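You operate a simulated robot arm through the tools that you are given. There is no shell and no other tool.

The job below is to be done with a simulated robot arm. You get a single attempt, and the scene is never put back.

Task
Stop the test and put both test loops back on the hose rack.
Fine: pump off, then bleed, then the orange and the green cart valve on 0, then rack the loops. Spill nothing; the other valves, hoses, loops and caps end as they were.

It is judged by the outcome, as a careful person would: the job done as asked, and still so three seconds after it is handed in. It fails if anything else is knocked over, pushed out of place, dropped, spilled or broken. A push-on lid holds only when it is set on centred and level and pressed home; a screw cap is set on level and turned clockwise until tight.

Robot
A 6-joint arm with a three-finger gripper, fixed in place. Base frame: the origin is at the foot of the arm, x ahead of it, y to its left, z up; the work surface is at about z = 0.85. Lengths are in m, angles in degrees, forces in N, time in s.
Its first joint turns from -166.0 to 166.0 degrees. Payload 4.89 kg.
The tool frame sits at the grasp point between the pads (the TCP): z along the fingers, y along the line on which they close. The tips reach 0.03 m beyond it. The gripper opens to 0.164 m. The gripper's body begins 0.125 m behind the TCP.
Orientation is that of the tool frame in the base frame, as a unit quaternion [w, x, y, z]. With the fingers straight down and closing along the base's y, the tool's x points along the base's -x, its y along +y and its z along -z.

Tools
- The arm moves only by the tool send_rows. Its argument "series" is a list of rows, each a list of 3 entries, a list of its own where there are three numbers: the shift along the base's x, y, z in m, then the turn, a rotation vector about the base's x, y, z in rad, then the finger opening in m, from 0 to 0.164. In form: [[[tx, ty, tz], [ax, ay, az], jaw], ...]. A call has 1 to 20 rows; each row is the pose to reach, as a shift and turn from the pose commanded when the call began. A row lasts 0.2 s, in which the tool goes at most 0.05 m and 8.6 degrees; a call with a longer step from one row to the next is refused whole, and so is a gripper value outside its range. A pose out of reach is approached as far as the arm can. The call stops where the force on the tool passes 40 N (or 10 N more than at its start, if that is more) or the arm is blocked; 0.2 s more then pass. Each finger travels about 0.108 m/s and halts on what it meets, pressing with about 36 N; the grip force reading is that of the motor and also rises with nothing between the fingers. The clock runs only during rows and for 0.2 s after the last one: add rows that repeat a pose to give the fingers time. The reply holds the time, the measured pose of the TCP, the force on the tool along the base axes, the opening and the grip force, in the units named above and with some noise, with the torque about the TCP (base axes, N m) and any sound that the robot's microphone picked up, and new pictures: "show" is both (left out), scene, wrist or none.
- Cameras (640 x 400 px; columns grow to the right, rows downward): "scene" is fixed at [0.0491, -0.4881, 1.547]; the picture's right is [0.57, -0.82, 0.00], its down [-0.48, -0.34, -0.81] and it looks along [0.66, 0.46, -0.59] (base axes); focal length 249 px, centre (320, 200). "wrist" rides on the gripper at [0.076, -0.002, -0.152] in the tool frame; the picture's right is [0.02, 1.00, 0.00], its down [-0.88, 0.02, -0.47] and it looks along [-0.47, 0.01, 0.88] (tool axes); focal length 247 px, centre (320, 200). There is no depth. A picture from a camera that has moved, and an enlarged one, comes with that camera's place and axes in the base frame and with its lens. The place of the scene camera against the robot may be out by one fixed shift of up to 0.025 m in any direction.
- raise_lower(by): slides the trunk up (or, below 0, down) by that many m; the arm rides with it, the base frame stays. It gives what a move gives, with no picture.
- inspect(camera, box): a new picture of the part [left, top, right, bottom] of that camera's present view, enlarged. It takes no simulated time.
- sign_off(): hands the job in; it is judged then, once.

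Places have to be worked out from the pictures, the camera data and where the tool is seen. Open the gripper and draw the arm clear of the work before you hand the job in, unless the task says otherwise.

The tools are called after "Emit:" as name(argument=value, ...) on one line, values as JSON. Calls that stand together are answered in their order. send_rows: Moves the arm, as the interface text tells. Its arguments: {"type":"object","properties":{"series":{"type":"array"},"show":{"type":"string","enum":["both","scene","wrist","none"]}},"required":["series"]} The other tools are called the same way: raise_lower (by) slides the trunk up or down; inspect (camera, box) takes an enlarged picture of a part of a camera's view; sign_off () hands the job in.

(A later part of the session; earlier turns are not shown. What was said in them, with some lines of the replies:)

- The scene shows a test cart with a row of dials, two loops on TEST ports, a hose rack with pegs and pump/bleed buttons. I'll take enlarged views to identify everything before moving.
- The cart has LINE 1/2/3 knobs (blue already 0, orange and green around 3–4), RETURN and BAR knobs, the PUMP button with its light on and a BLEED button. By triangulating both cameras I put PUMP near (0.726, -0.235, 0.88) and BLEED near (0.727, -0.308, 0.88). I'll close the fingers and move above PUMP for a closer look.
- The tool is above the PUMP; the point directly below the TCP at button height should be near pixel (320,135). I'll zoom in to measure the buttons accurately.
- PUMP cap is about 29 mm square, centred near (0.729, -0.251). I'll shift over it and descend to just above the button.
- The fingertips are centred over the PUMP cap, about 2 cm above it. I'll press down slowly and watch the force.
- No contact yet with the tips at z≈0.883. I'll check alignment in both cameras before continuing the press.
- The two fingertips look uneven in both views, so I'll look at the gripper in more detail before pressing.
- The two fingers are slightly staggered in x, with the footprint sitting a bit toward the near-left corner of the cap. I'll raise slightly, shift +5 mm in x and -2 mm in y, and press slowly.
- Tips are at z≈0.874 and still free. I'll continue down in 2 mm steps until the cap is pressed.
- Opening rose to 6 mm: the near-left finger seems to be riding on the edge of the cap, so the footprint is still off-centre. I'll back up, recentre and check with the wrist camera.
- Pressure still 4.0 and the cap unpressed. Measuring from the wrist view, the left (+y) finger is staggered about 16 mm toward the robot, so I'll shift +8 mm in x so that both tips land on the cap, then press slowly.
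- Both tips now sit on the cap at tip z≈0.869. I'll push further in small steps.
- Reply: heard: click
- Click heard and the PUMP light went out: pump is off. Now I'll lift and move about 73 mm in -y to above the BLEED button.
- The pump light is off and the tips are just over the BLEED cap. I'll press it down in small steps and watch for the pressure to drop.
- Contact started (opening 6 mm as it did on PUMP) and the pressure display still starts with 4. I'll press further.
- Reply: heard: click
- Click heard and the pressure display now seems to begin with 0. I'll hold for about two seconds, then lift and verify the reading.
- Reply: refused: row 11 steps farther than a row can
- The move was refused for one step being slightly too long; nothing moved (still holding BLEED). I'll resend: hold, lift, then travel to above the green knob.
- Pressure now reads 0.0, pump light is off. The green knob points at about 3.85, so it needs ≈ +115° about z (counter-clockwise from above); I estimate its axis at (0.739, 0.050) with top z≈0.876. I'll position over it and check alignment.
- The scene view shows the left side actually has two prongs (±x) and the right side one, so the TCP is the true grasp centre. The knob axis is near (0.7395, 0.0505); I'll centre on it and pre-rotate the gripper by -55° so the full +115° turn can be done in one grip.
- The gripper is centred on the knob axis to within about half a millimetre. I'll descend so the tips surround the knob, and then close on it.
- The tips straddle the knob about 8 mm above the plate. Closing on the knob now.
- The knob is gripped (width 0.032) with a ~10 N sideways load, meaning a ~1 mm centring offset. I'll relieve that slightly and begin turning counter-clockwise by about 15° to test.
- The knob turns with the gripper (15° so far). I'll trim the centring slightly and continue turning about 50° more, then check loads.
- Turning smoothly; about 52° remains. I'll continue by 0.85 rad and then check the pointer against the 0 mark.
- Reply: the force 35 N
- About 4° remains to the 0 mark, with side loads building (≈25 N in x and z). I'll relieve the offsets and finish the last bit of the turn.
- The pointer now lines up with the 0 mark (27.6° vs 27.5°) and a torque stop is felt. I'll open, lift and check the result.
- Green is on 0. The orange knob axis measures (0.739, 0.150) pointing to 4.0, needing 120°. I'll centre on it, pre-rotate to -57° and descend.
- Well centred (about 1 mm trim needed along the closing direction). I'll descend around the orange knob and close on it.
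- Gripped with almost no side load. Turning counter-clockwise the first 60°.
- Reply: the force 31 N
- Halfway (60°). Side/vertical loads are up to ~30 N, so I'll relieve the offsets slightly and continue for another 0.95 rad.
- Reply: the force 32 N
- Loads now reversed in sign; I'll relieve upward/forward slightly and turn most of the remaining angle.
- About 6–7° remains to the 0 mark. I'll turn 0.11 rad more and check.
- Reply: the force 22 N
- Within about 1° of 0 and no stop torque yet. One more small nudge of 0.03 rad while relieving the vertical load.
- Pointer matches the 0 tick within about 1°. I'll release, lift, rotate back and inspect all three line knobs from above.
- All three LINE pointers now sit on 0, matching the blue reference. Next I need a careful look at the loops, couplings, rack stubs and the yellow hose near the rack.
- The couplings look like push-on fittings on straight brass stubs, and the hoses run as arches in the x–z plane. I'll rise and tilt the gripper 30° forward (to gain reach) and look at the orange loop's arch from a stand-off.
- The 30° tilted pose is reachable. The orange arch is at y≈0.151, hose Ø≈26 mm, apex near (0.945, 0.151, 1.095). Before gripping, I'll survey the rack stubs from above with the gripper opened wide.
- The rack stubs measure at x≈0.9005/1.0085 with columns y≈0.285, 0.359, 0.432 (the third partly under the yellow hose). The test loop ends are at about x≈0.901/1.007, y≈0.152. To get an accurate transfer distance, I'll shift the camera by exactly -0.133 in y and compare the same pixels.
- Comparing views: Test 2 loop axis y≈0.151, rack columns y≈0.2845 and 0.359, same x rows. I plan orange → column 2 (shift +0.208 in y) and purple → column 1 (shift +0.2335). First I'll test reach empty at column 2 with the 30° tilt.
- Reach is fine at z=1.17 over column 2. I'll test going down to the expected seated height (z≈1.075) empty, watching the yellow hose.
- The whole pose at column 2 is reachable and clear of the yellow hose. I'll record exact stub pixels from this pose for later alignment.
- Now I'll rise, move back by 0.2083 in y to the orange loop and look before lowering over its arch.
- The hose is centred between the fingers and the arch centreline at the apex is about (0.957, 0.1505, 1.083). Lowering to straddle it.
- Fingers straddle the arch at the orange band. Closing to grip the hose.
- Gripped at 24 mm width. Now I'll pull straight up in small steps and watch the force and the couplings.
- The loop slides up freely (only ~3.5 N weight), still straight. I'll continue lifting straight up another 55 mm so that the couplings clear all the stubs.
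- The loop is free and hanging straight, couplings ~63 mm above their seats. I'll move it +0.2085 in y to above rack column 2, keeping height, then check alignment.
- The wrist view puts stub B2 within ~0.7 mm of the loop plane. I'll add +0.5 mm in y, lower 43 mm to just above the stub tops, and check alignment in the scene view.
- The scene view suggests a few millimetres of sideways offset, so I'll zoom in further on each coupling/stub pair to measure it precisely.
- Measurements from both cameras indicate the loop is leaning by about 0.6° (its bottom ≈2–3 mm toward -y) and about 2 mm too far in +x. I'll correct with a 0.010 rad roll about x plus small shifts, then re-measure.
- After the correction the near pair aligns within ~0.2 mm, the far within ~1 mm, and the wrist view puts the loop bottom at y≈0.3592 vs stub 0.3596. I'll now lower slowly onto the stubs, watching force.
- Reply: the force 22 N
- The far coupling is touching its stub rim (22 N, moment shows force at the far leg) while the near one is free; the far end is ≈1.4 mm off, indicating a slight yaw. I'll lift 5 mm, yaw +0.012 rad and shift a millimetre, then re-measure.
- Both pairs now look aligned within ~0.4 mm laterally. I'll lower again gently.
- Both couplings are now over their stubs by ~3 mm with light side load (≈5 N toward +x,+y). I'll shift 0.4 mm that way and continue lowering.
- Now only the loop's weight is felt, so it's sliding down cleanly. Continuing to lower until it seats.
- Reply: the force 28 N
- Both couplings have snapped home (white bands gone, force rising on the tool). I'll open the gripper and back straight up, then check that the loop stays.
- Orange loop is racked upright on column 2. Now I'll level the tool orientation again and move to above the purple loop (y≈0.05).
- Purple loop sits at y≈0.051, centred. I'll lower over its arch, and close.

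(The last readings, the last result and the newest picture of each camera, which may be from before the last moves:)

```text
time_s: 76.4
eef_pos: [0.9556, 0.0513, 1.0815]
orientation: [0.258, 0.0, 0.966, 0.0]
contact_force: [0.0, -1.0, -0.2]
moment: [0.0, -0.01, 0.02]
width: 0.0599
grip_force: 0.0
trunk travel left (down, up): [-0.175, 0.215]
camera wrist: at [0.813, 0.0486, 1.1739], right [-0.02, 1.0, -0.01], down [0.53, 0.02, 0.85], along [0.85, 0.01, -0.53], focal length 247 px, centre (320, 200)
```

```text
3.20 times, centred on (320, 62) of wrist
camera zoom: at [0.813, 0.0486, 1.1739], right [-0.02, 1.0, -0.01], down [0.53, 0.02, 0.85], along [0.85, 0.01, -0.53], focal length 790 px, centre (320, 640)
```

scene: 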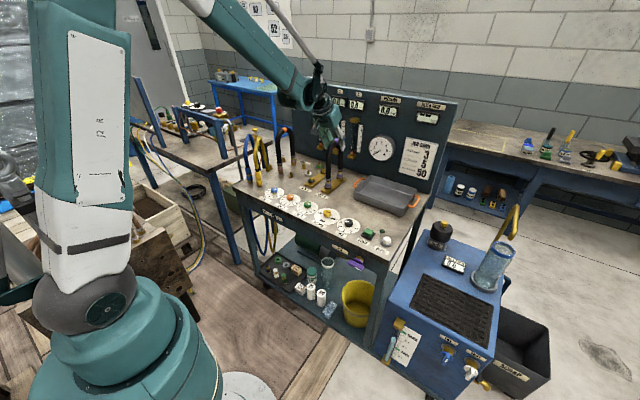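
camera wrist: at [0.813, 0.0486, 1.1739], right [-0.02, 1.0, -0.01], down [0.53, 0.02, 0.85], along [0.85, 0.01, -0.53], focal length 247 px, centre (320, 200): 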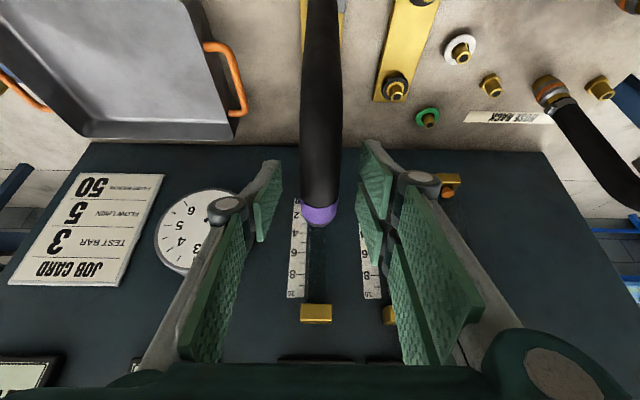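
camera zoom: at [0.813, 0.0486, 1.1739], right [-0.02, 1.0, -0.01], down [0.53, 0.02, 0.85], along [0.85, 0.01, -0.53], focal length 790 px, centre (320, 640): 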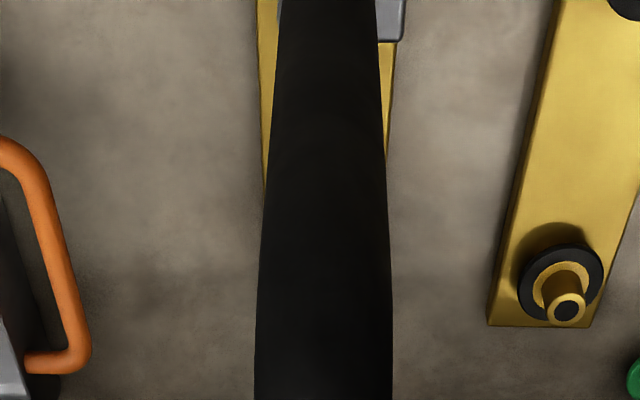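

This seated view gives a reference for the hose edges (329.5 at row 10 → 322.5 at row 390), useful for detecting lean after lifting. Closing on the purple loop now.

Emit:
send_rows(series=[[[0, 0, 0], [0, 0, 0], 0.04], [[0, 0, 0], [0, 0, 0], 0.028], [[0, 0, 0], [0, 0, 0], 0.022], [[0, 0, 0], [0, 0, 0], 0.012], [[0, 0, 0], [0, 0, 0], 0.012]], show="wrist")

Emit:
inspect(camera="wrist", box=[220, 0, 420, 125])

Emit:
inspect(camera="scene", box=[315, 165, 347, 185])

```text
time_s: 77.6
eef_pos: [0.9564, 0.051, 1.0818]
orientation: [0.259, -0.001, 0.966, 0.0]
contact_force: [0.1, -1.4, -0.8]
moment: [0.32, 0.03, 1.02]
width: 0.0242
grip_force: 36.2
trunk travel left (down, up): [-0.175, 0.215]
camera wrist: at [0.813, 0.0485, 1.174], right [-0.02, 1.0, -0.01], down [0.53, 0.02, 0.85], along [0.85, 0.01, -0.53], focal length 247 px, centre (320, 200)
```

wrist: 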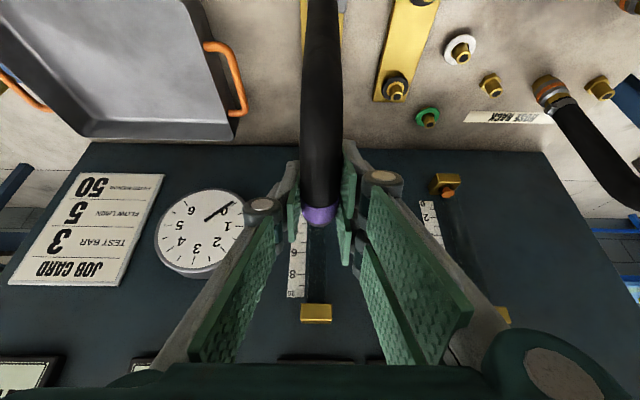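

```text
3.20 times, centred on (320, 62) of wrist
camera zoom: at [0.813, 0.0485, 1.174], right [-0.02, 1.0, -0.01], down [0.53, 0.02, 0.85], along [0.85, 0.01, -0.53], focal length 790 px, centre (320, 640)
```

zoom: 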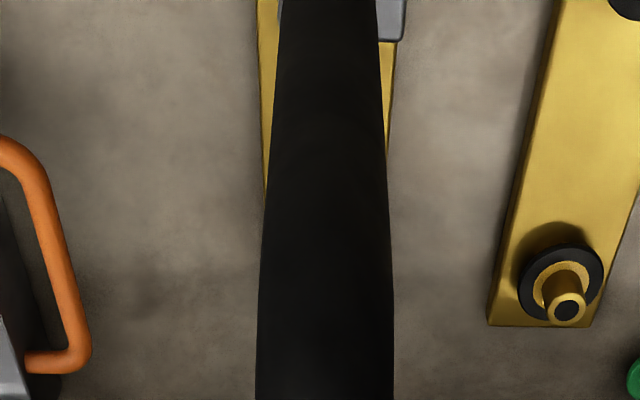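

```text
16.00 times, centred on (331, 175) of scene
camera zoom: at [0.0491, -0.4881, 1.547], right [0.57, -0.82, 0.0], down [-0.48, -0.34, -0.81], along [0.66, 0.46, -0.59], focal length 3984 px, centre (144, 600)
```

zoom: 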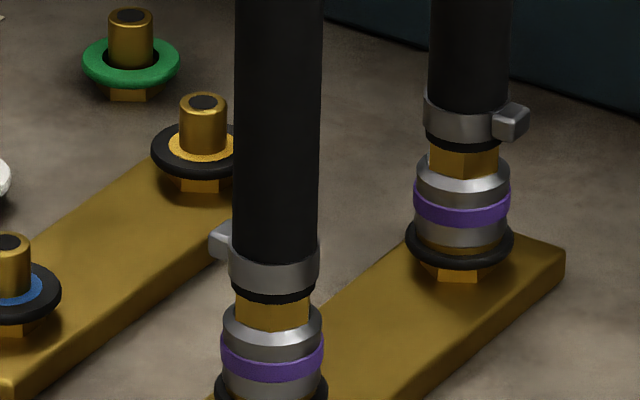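

Gripped the same way as the orange one. Lifting straight up slowly.

Emit:
send_rows(series=[[[0, 0, 0.002], [0, 0, 0], 0.012], [[0, 0, 0.004], [0, 0, 0], 0.012], [[0, 0, 0.007], [0, 0, 0], 0.012], [[0, 0, 0.012], [0, 0, 0], 0.012], [[0, 0, 0.02], [0, 0, 0], 0.012], [[0, 0, 0.028], [0, 0, 0], 0.012], [[0, 0, 0.036], [0, 0, 0], 0.012], [[0, 0, 0.044], [0, 0, 0], 0.012], [[0, 0, 0.052], [0, 0, 0], 0.012], [[0, 0, 0.064], [0, 0, 0], 0.012], [[0, 0, 0.064], [0, 0, 0], 0.012]], show="both")

Emit:
inspect(camera="wrist", box=[220, 0, 420, 125])

Emit:
inspect(camera="scene", box=[315, 155, 347, 175])

Emit:
inspect(camera="scene", box=[270, 130, 366, 190])

```text
time_s: 80.0
eef_pos: [0.9568, 0.0507, 1.1463]
orientation: [0.258, 0.001, 0.966, 0.0]
contact_force: [-0.8, -0.4, -3.1]
moment: [0.01, -0.03, -0.01]
width: 0.024
grip_force: 36.4
trunk travel left (down, up): [-0.175, 0.215]
camera wrist: at [0.813, 0.0485, 1.2382], right [-0.02, 1.0, -0.01], down [0.53, 0.02, 0.85], along [0.85, 0.01, -0.53], focal length 247 px, centre (320, 200)
```

scene: 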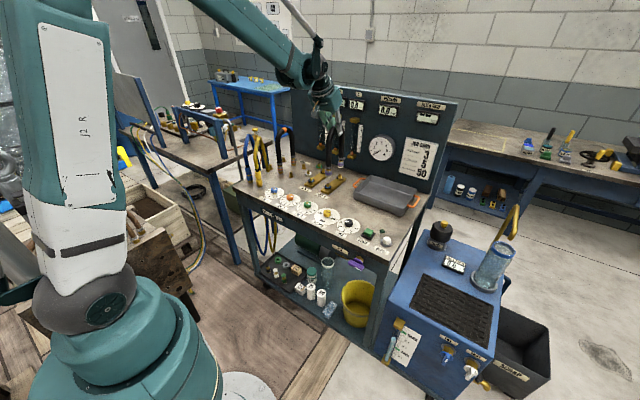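
wrist: 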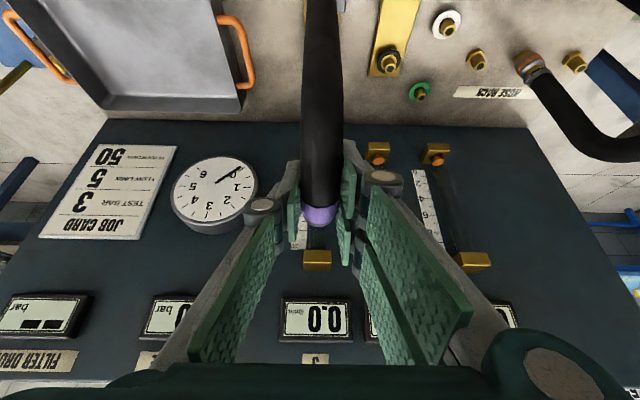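

```text
3.20 times, centred on (320, 62) of wrist
camera zoom: at [0.813, 0.0485, 1.2382], right [-0.02, 1.0, -0.01], down [0.53, 0.02, 0.85], along [0.85, 0.01, -0.53], focal length 790 px, centre (320, 640)
```

zoom: 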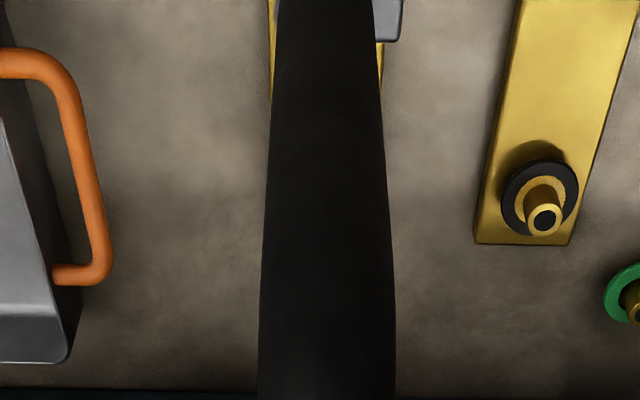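

```text
16.00 times, centred on (331, 165) of scene
camera zoom: at [0.0491, -0.4881, 1.547], right [0.57, -0.82, 0.0], down [-0.48, -0.34, -0.81], along [0.66, 0.46, -0.59], focal length 3984 px, centre (144, 760)
```

zoom: 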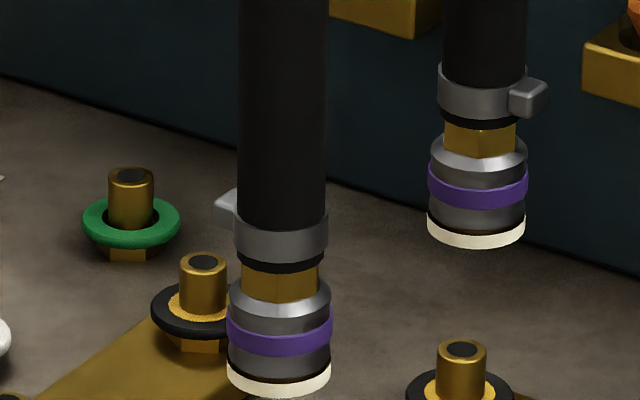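

```text
6.67 times, centred on (318, 160) of scene
camera zoom: at [0.0491, -0.4881, 1.547], right [0.57, -0.82, 0.0], down [-0.48, -0.34, -0.81], along [0.66, 0.46, -0.59], focal length 1660 px, centre (333, 467)
```

zoom: 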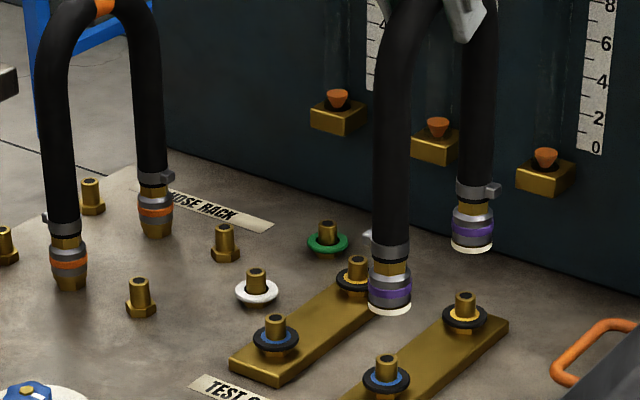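

Purple loop lifted cleanly with the same small lean as before. I'll reuse the orange recipe: move to (0.954, 0.2884) — one column spacing (0.0738) short of where orange went in — with roll +0.010 and yaw +0.012, then hover just above the column-1 stubs.

Emit:
send_rows(series=[[[0, 0.02, 0], [0, 0, 0], 0.012], [[0, 0.05, 0], [0, 0, 0], 0.012], [[0, 0.08, 0], [0, 0, 0], 0.012], [[0, 0.11, 0], [0, 0, 0], 0.012], [[0, 0.14, 0], [0, 0, 0], 0.012], [[0, 0.17, 0], [0, 0, 0], 0.012], [[-0.001, 0.2, 0], [0.005, 0, 0.006], 0.012], [[-0.002, 0.225, 0], [0.01, 0, 0.012], 0.012], [[-0.002, 0.2373, 0], [0.01, 0, 0.012], 0.012], [[-0.002, 0.2373, 0], [0.01, 0, 0.012], 0.012], [[-0.002, 0.2373, -0.015], [0.01, 0, 0.012], 0.012], [[-0.002, 0.2373, -0.03], [0.01, 0, 0.012], 0.012], [[-0.002, 0.2373, -0.041], [0.01, 0, 0.012], 0.012], [[-0.002, 0.2373, -0.041], [0.01, 0, 0.012], 0.012]], show="both")

Emit:
inspect(camera="scene", box=[278, 160, 302, 175])

Emit:
inspect(camera="scene", box=[292, 153, 316, 168])

Emit:
inspect(camera="wrist", box=[220, 0, 420, 125])

```text
time_s: 83.0
eef_pos: [0.9535, 0.2885, 1.1053]
orientation: [0.259, -0.005, 0.966, 0.006]
contact_force: [0.2, -0.4, -3.1]
moment: [-0.02, -0.01, -0.04]
width: 0.024
grip_force: 35.8
trunk travel left (down, up): [-0.175, 0.215]
camera wrist: at [0.8115, 0.2831, 1.1973], right [-0.03, 1.0, 0.0], down [0.53, 0.02, 0.85], along [0.85, 0.03, -0.53], focal length 247 px, centre (320, 200)
```

scene: 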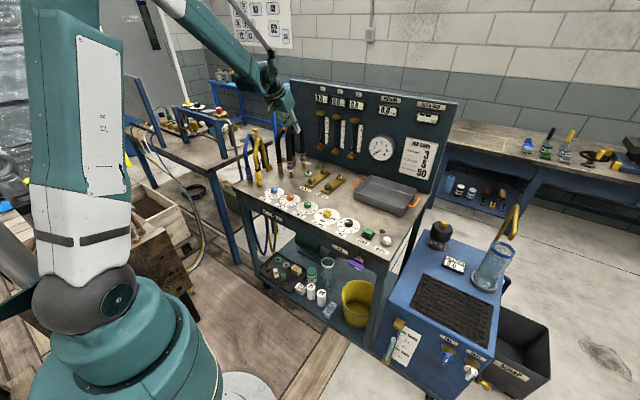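
wrist: 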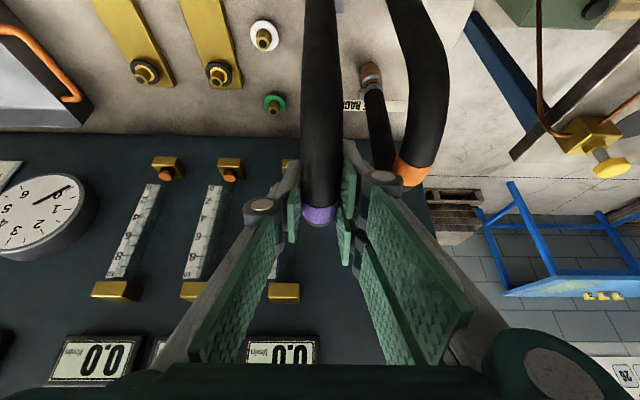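

```text
16.00 times, centred on (290, 168) of scene
camera zoom: at [0.0491, -0.4881, 1.547], right [0.57, -0.82, 0.0], down [-0.48, -0.34, -0.81], along [0.66, 0.46, -0.59], focal length 3984 px, centre (800, 720)
```

zoom: 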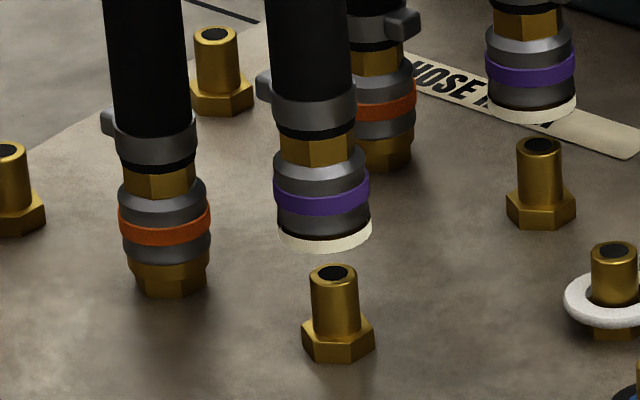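

```text
16.00 times, centred on (304, 160) of scene
camera zoom: at [0.0491, -0.4881, 1.547], right [0.57, -0.82, 0.0], down [-0.48, -0.34, -0.81], along [0.66, 0.46, -0.59], focal length 3984 px, centre (576, 832)
```

zoom: 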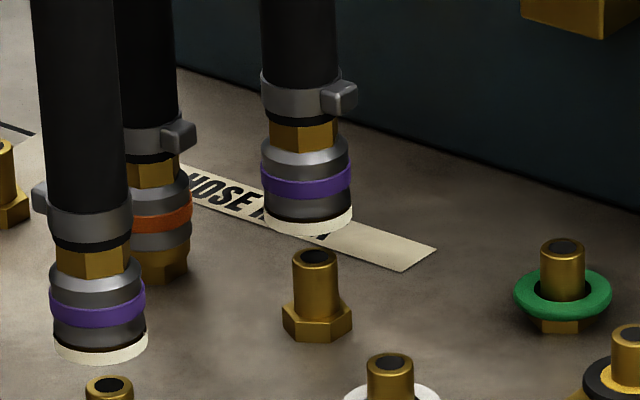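

```text
3.20 times, centred on (320, 62) of wrist
camera zoom: at [0.8115, 0.2831, 1.1973], right [-0.03, 1.0, 0.0], down [0.53, 0.02, 0.85], along [0.85, 0.03, -0.53], focal length 790 px, centre (320, 640)
```

zoom: 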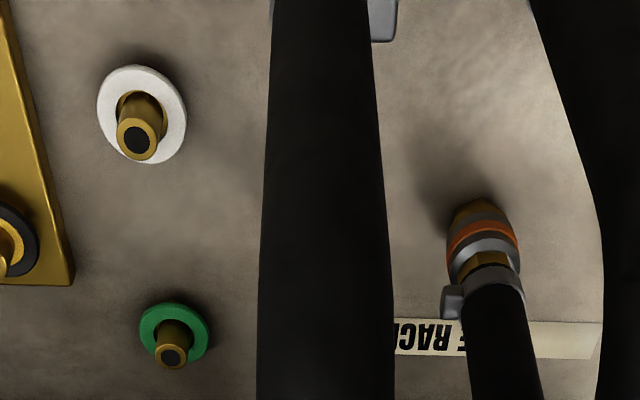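

The scene view shows the purple couplings ≈1.8 mm to the left of their stubs (too far in +y). I'll shift -0.002 in y and re-measure.

Emit:
send_rows(series=[[[0, -0.001, 0], [0, 0, 0], 0.012], [[0, -0.002, -0.004], [0, 0, 0], 0.012], [[0, -0.002, -0.008], [0, 0, 0], 0.012], [[0, -0.002, -0.008], [0, 0, 0], 0.012]], show="none")

Emit:
inspect(camera="scene", box=[278, 160, 302, 175])

Emit:
inspect(camera="scene", box=[292, 153, 316, 168])

```text
time_s: 84.0
eef_pos: [0.9537, 0.2862, 1.0956]
orientation: [0.259, -0.004, 0.966, 0.005]
contact_force: [1.3, -0.5, -3.0]
moment: [0.03, 0.03, -0.02]
width: 0.0239
grip_force: 35.6
trunk travel left (down, up): [-0.175, 0.215]
```

```text
16.00 times, centred on (290, 168) of scene
camera zoom: at [0.0491, -0.4881, 1.547], right [0.57, -0.82, 0.0], down [-0.48, -0.34, -0.81], along [0.66, 0.46, -0.59], focal length 3984 px, centre (800, 720)
```

zoom: 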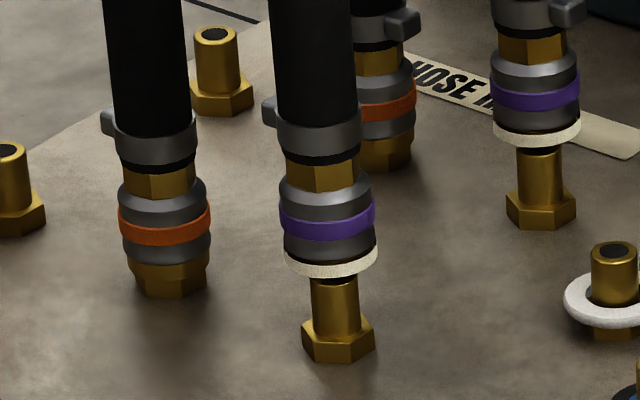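

```text
16.00 times, centred on (304, 160) of scene
camera zoom: at [0.0491, -0.4881, 1.547], right [0.57, -0.82, 0.0], down [-0.48, -0.34, -0.81], along [0.66, 0.46, -0.59], focal length 3984 px, centre (576, 832)
```

zoom: 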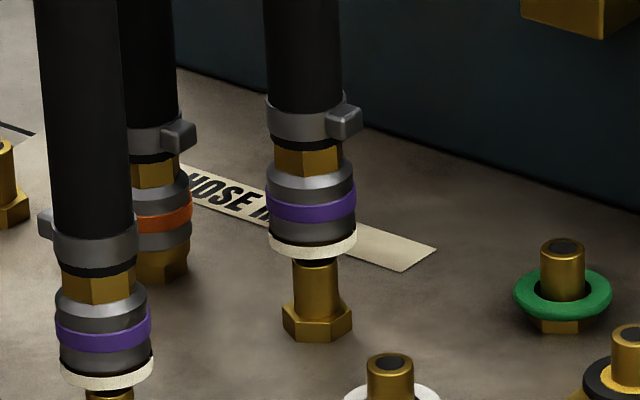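

Now both purple pairs match within ~0.5 mm and the geometry equals the successful orange approach. Lowering gently onto the stubs.

Emit:
send_rows(series=[[[0, -0.0002, -0.003], [0, 0, 0], 0.012], [[0, -0.0002, -0.006], [0, 0, 0], 0.012], [[0, -0.0002, -0.008], [0, 0, 0], 0.012], [[0, -0.0002, -0.01], [0, 0, 0], 0.012], [[0, -0.0002, -0.012], [0, 0, 0], 0.012]], show="none")

Emit:
inspect(camera="scene", box=[278, 160, 302, 175])

Emit:
inspect(camera="scene", box=[292, 153, 316, 168])

```text
time_s: 85.2
eef_pos: [0.9535, 0.2855, 1.0851]
orientation: [0.26, -0.005, 0.966, 0.006]
contact_force: [5.7, 2.9, 8.0]
moment: [0.71, -0.58, -0.15]
width: 0.0239
grip_force: 36.1
trunk travel left (down, up): [-0.175, 0.215]
```

```text
16.00 times, centred on (290, 168) of scene
camera zoom: at [0.0491, -0.4881, 1.547], right [0.57, -0.82, 0.0], down [-0.48, -0.34, -0.81], along [0.66, 0.46, -0.59], focal length 3984 px, centre (800, 720)
```

zoom: 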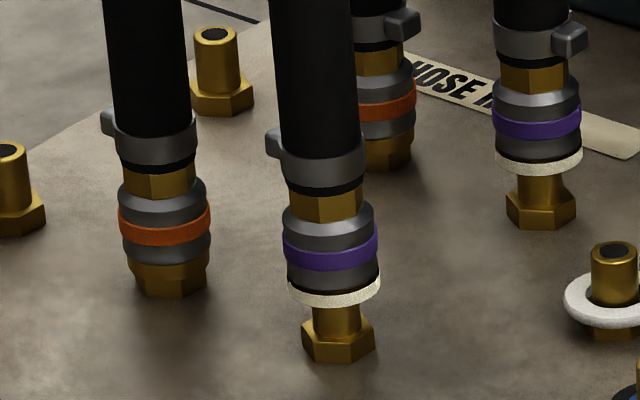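

```text
16.00 times, centred on (304, 160) of scene
camera zoom: at [0.0491, -0.4881, 1.547], right [0.57, -0.82, 0.0], down [-0.48, -0.34, -0.81], along [0.66, 0.46, -0.59], focal length 3984 px, centre (576, 832)
```

zoom: 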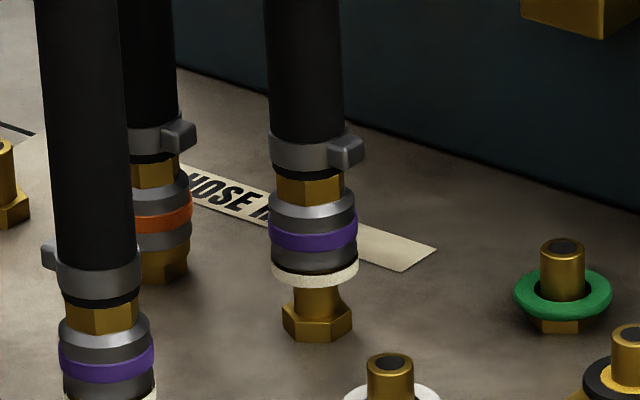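

Same signature as orange: couplings are on the stubs ~3 mm with light side load. Shift 0.5 mm toward +x,+y and continue lowering.

Emit:
send_rows(series=[[[0.0005, 0.0004, 0.0], [0, 0, 0], 0.012], [[0.0005, 0.0004, -0.002], [0, 0, 0], 0.012], [[0.0005, 0.0004, -0.004], [0, 0, 0], 0.012], [[0.0005, 0.0004, -0.006], [0, 0, 0], 0.012], [[0.0005, 0.0004, -0.008], [0, 0, 0], 0.012]], show="none")

Emit:
inspect(camera="scene", box=[278, 160, 302, 175])

Emit:
inspect(camera="scene", box=[292, 153, 316, 168])

```text
time_s: 86.4
eef_pos: [0.9543, 0.2872, 1.076]
orientation: [0.259, -0.004, 0.966, 0.006]
contact_force: [0.9, 0.4, -2.3]
moment: [-0.02, -0.01, 0.0]
width: 0.0239
grip_force: 36.3
trunk travel left (down, up): [-0.175, 0.215]
```

```text
16.00 times, centred on (290, 168) of scene
camera zoom: at [0.0491, -0.4881, 1.547], right [0.57, -0.82, 0.0], down [-0.48, -0.34, -0.81], along [0.66, 0.46, -0.59], focal length 3984 px, centre (800, 720)
```

zoom: 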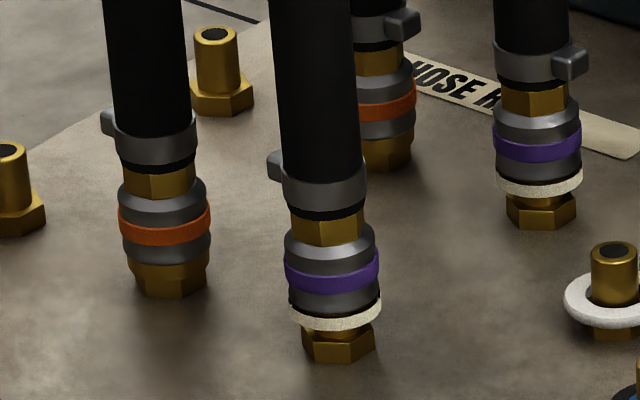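

```text
16.00 times, centred on (304, 160) of scene
camera zoom: at [0.0491, -0.4881, 1.547], right [0.57, -0.82, 0.0], down [-0.48, -0.34, -0.81], along [0.66, 0.46, -0.59], focal length 3984 px, centre (576, 832)
```

zoom: 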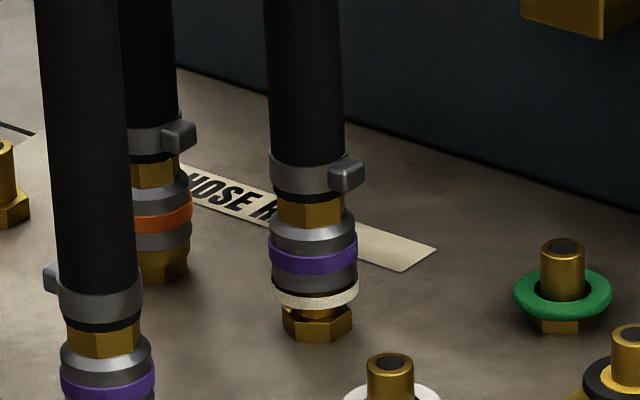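

Sliding freely again with only its weight. Lowering the last few millimetres until it seats.

Emit:
send_rows(series=[[[0, 0, -0.002], [0, 0, 0], 0.012], [[0, 0, -0.004], [0, 0, 0], 0.012], [[0, 0, -0.006], [0, 0, 0], 0.012], [[0, 0, -0.008], [0, 0, 0], 0.012]], show="none")

Emit:
inspect(camera="scene", box=[278, 160, 302, 175])

Emit:
inspect(camera="scene", box=[292, 153, 316, 168])

```text
time_s: 87.4
eef_pos: [0.9555, 0.2855, 1.0689]
orientation: [0.26, -0.005, 0.966, 0.006]
contact_force: [11.6, -4.7, 14.9]
moment: [0.22, 0.47, -0.19]
width: 0.0241
grip_force: 36.1
trunk travel left (down, up): [-0.175, 0.215]
```

```text
16.00 times, centred on (290, 168) of scene
camera zoom: at [0.0491, -0.4881, 1.547], right [0.57, -0.82, 0.0], down [-0.48, -0.34, -0.81], along [0.66, 0.46, -0.59], focal length 3984 px, centre (800, 720)
```

zoom: 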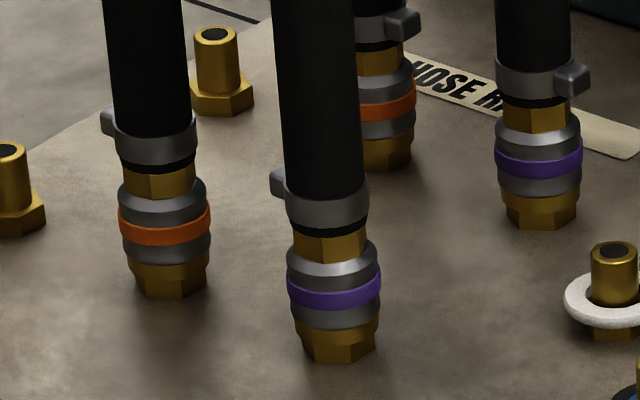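

```text
16.00 times, centred on (304, 160) of scene
camera zoom: at [0.0491, -0.4881, 1.547], right [0.57, -0.82, 0.0], down [-0.48, -0.34, -0.81], along [0.66, 0.46, -0.59], focal length 3984 px, centre (576, 832)
```

zoom: 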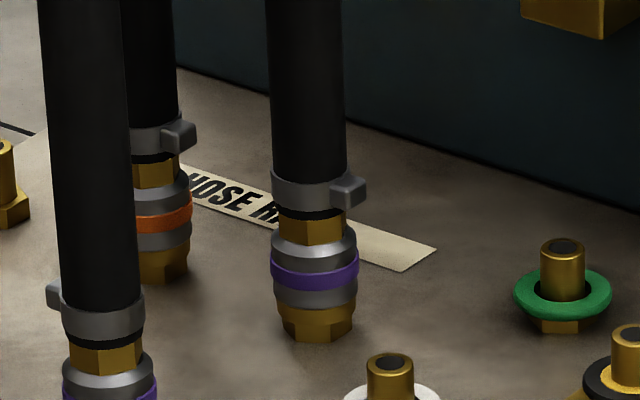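

Purple is seated on column 1 (white bands gone). I'll open only slightly (0.036) because the orange loop is close on the +y side, and check the clearance.

Emit:
send_rows(series=[[[0.0005, -0.0002, 0.0005], [0, 0, 0], 0.012], [[0.0005, -0.0002, 0.0005], [0, 0, 0], 0.028], [[0.0005, -0.0002, 0.0005], [0, 0, 0], 0.036], [[0.0005, -0.0002, 0.0005], [0, 0, 0], 0.036]], show="both")

Emit:
inspect(camera="wrist", box=[240, 110, 480, 260])

Emit:
inspect(camera="scene", box=[250, 100, 330, 150])

```text
time_s: 88.4
eef_pos: [0.9561, 0.2869, 1.069]
orientation: [0.26, -0.004, 0.966, 0.006]
contact_force: [0.0, -0.3, -0.8]
moment: [0.03, -0.02, 0.03]
width: 0.0362
grip_force: 0.0
trunk travel left (down, up): [-0.175, 0.215]
camera wrist: at [0.8121, 0.2812, 1.1615], right [-0.03, 1.0, 0.0], down [0.53, 0.02, 0.85], along [0.85, 0.03, -0.53], focal length 247 px, centre (320, 200)
```

scene: 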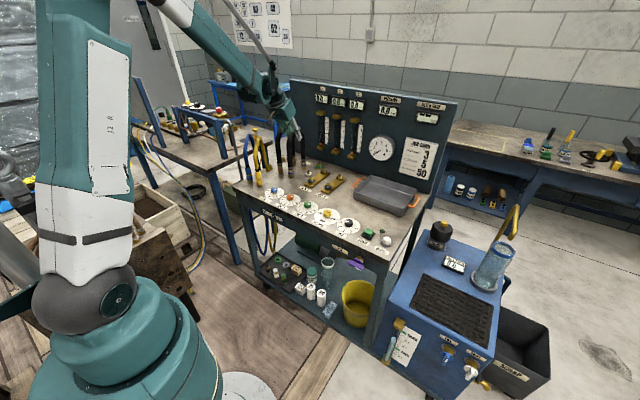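
wrist: 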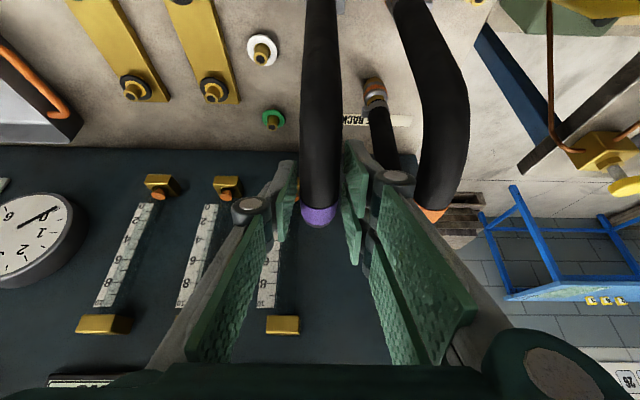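

```text
2.67 times, centred on (360, 185) of wrist
camera zoom: at [0.8121, 0.2812, 1.1615], right [-0.03, 1.0, 0.0], down [0.53, 0.02, 0.85], along [0.85, 0.03, -0.53], focal length 659 px, centre (213, 240)
```

zoom: 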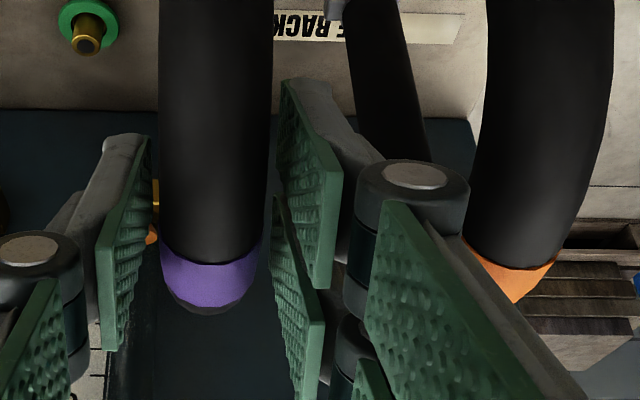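

```text
8.00 times, centred on (290, 125) of scene
camera zoom: at [0.0491, -0.4881, 1.547], right [0.57, -0.82, 0.0], down [-0.48, -0.34, -0.81], along [0.66, 0.46, -0.59], focal length 1992 px, centre (560, 800)
```

zoom: 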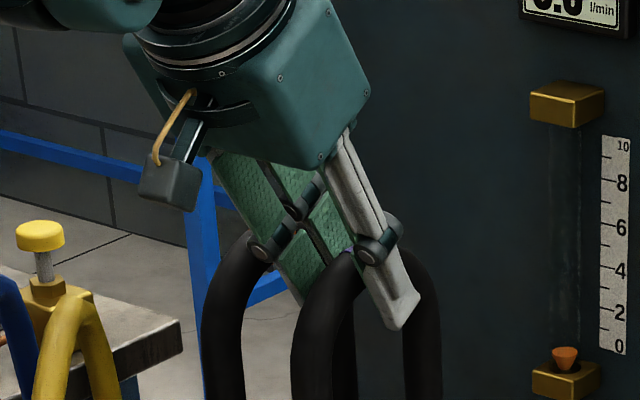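

Fingers are clear of both hoses and no contact is felt. I'll lift straight up slowly.

Emit:
send_rows(series=[[[0, 0, 0.01], [0, 0, 0], 0.036], [[0, 0, 0.025], [0, 0, 0], 0.036], [[0, 0, 0.045], [0, 0, 0], 0.036], [[0, 0, 0.075], [0, 0, 0], 0.036], [[0, 0, 0.11], [0, 0, 0], 0.036], [[0, 0, 0.14], [0, 0, 0], 0.036], [[0, 0, 0.14], [0, 0, 0], 0.036]], show="both")

Emit:
inspect(camera="scene", box=[250, 120, 346, 180])

```text
time_s: 90.0
eef_pos: [0.9547, 0.2864, 1.2085]
orientation: [0.259, -0.004, 0.966, 0.006]
contact_force: [-0.1, 0.8, 0.8]
moment: [-0.01, 0.02, 0.04]
width: 0.0362
grip_force: 0.1
trunk travel left (down, up): [-0.175, 0.215]
camera wrist: at [0.8105, 0.2814, 1.3023], right [-0.03, 1.0, 0.0], down [0.53, 0.02, 0.85], along [0.85, 0.03, -0.53], focal length 247 px, centre (320, 200)
```

scene: 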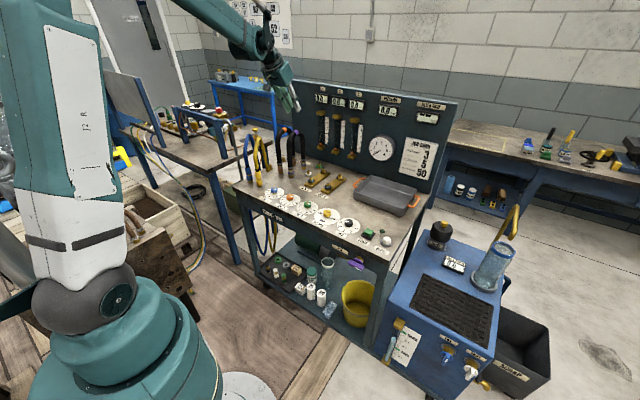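
wrist: 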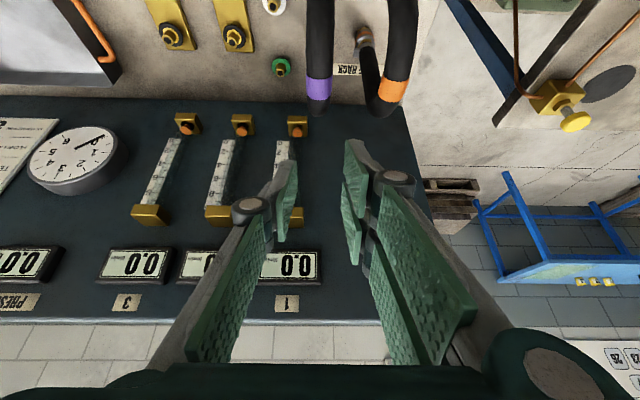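

```text
6.67 times, centred on (298, 150) of scene
camera zoom: at [0.0491, -0.4881, 1.547], right [0.57, -0.82, 0.0], down [-0.48, -0.34, -0.81], along [0.66, 0.46, -0.59], focal length 1660 px, centre (467, 533)
```

zoom: 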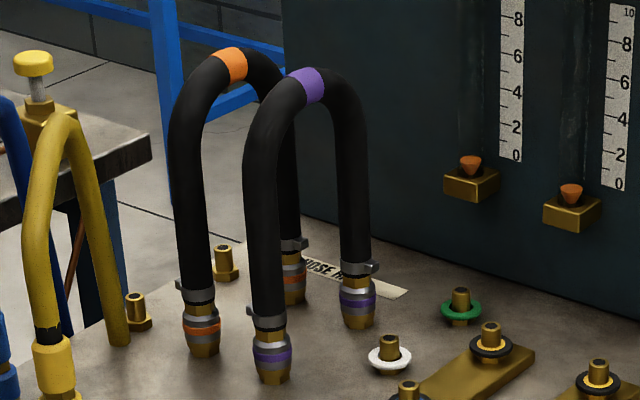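

Both loops stand upright on the rack. I'll withdraw the arm to a clear pose near the start, vertical with the gripper open, and do a final check of everything.

Emit:
send_rows(series=[[[-0.03, 0, 0.02], [0, 0.13, 0], 0.036], [[-0.07, 0, 0.04], [-0.004, 0.26, -0.004], 0.036], [[-0.11, 0, 0.06], [-0.008, 0.39, -0.008], 0.06], [[-0.155, 0, 0.07], [-0.01, 0.5236, -0.01], 0.09], [[-0.2, 0, 0.07], [-0.01, 0.5236, -0.01], 0.12], [[-0.245, 0, 0.07], [-0.01, 0.5236, -0.01], 0.164], [[-0.287, 0, 0.07], [-0.01, 0.5236, -0.01], 0.164], [[-0.287, 0, 0.07], [-0.01, 0.5236, -0.01], 0.164], [[-0.287, 0, 0.07], [-0.01, 0.5236, -0.01], 0.164]], show="both")

Emit:
inspect(camera="wrist", box=[20, 80, 220, 205])

Emit:
inspect(camera="wrist", box=[180, 90, 420, 240])

Emit:
inspect(camera="scene", box=[230, 80, 470, 230])

Emit:
inspect(camera="scene", box=[230, 170, 430, 295])

```text
time_s: 92.0
eef_pos: [0.6679, 0.2864, 1.2791]
orientation: [0.0, -0.001, 1.0, 0.001]
contact_force: [0.3, -0.9, 0.7]
moment: [0.0, -0.12, -0.02]
width: 0.1637
grip_force: 0.0
trunk travel left (down, up): [-0.175, 0.215]
camera wrist: at [0.5912, 0.2834, 1.43], right [-0.02, 1.0, 0.0], down [0.88, 0.02, 0.47], along [0.47, 0.01, -0.88], focal length 247 px, centre (320, 200)
```

scene: 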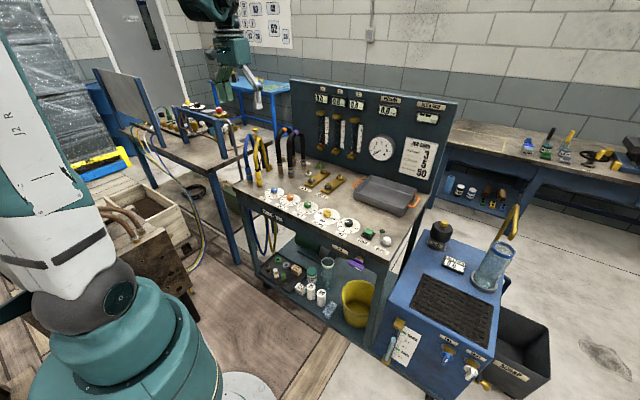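
wrist: 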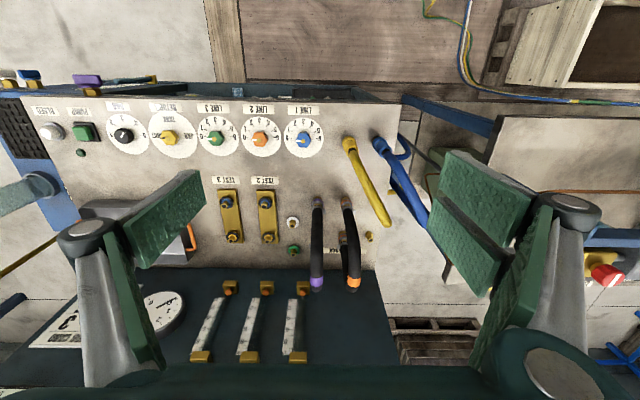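

```text
3.20 times, centred on (120, 142) of wrist
camera zoom: at [0.5912, 0.2834, 1.43], right [-0.02, 1.0, 0.0], down [0.88, 0.02, 0.47], along [0.47, 0.01, -0.88], focal length 790 px, centre (960, 384)
```

zoom: 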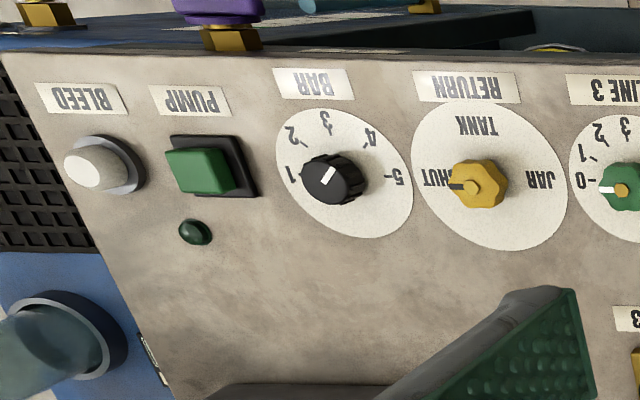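

```text
2.67 times, centred on (300, 165) of wrist
camera zoom: at [0.5912, 0.2834, 1.43], right [-0.02, 1.0, 0.0], down [0.88, 0.02, 0.47], along [0.47, 0.01, -0.88], focal length 659 px, centre (373, 293)
```

zoom: 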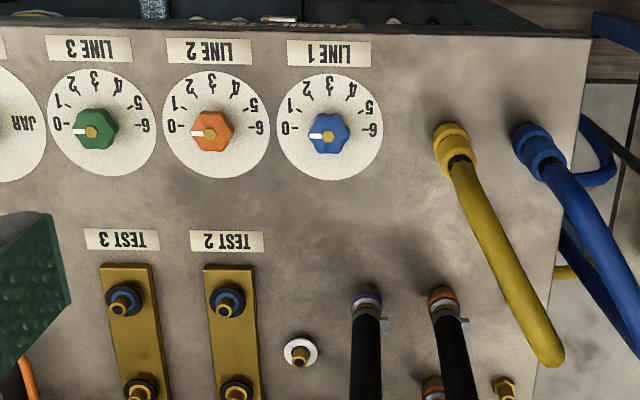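

```text
2.67 times, centred on (350, 155) of scene
camera zoom: at [0.0491, -0.4881, 1.547], right [0.57, -0.82, 0.0], down [-0.48, -0.34, -0.81], along [0.66, 0.46, -0.59], focal length 664 px, centre (240, 320)
```

zoom: 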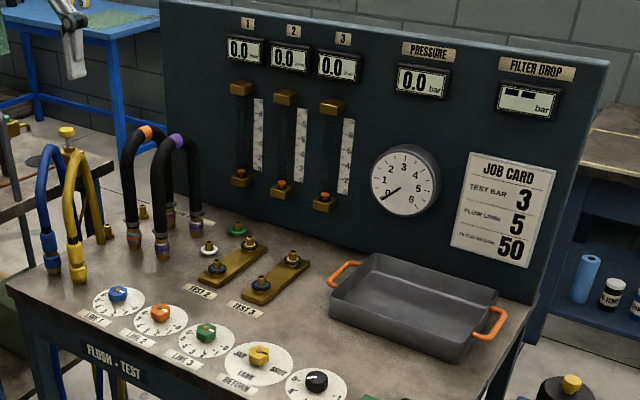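

```text
3.20 times, centred on (330, 232) of scene
camera zoom: at [0.0491, -0.4881, 1.547], right [0.57, -0.82, 0.0], down [-0.48, -0.34, -0.81], along [0.66, 0.46, -0.59], focal length 797 px, centre (288, 96)
```

zoom: 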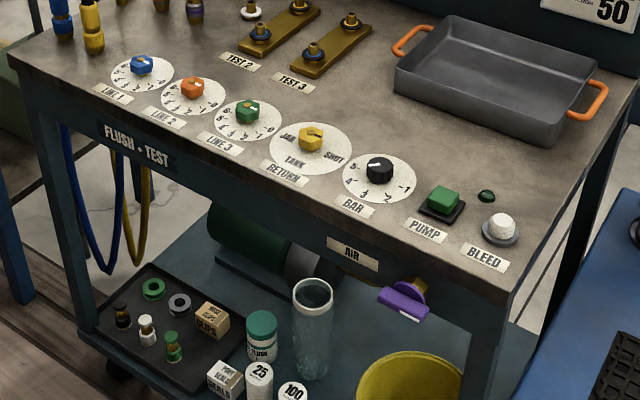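

Final check: pump light is off, pressure reads 0.0, LINE 1/2/3 are on 0, and RETURN and BAR have not moved. Both loops are seated upright on the rack, nothing looks spilled or displaced, and the arm is clear with the gripper open. Handing in.

Emit:
sign_off()

```text
The job is handed in.
```

The test is stopped and both loops are back on the hose rack. I did it in the order you gave:

1. **Pump:** I pressed PUMP once and its light went out.
2. **Bleed:** I held BLEED until the pressure dropped from 4.0 to 0.0 bar.
3. **Valves:** The green (LINE 3) and orange (LINE 2) valves are both on 0.
4. **Loops:** The orange loop is on the middle rack column. The purple one is beside it, on the column nearest the test ports. Both are pushed fully home and standing upright.

In the final camera check I saw nothing spilled or out of place. LINE 1, RETURN and BAR still read as they did at the start. While I was lowering the orange loop, one end briefly caught the rim of its stub. I lifted it, straightened it and lowered it again.

The arm is drawn clear with the gripper open, and the job is handed in.
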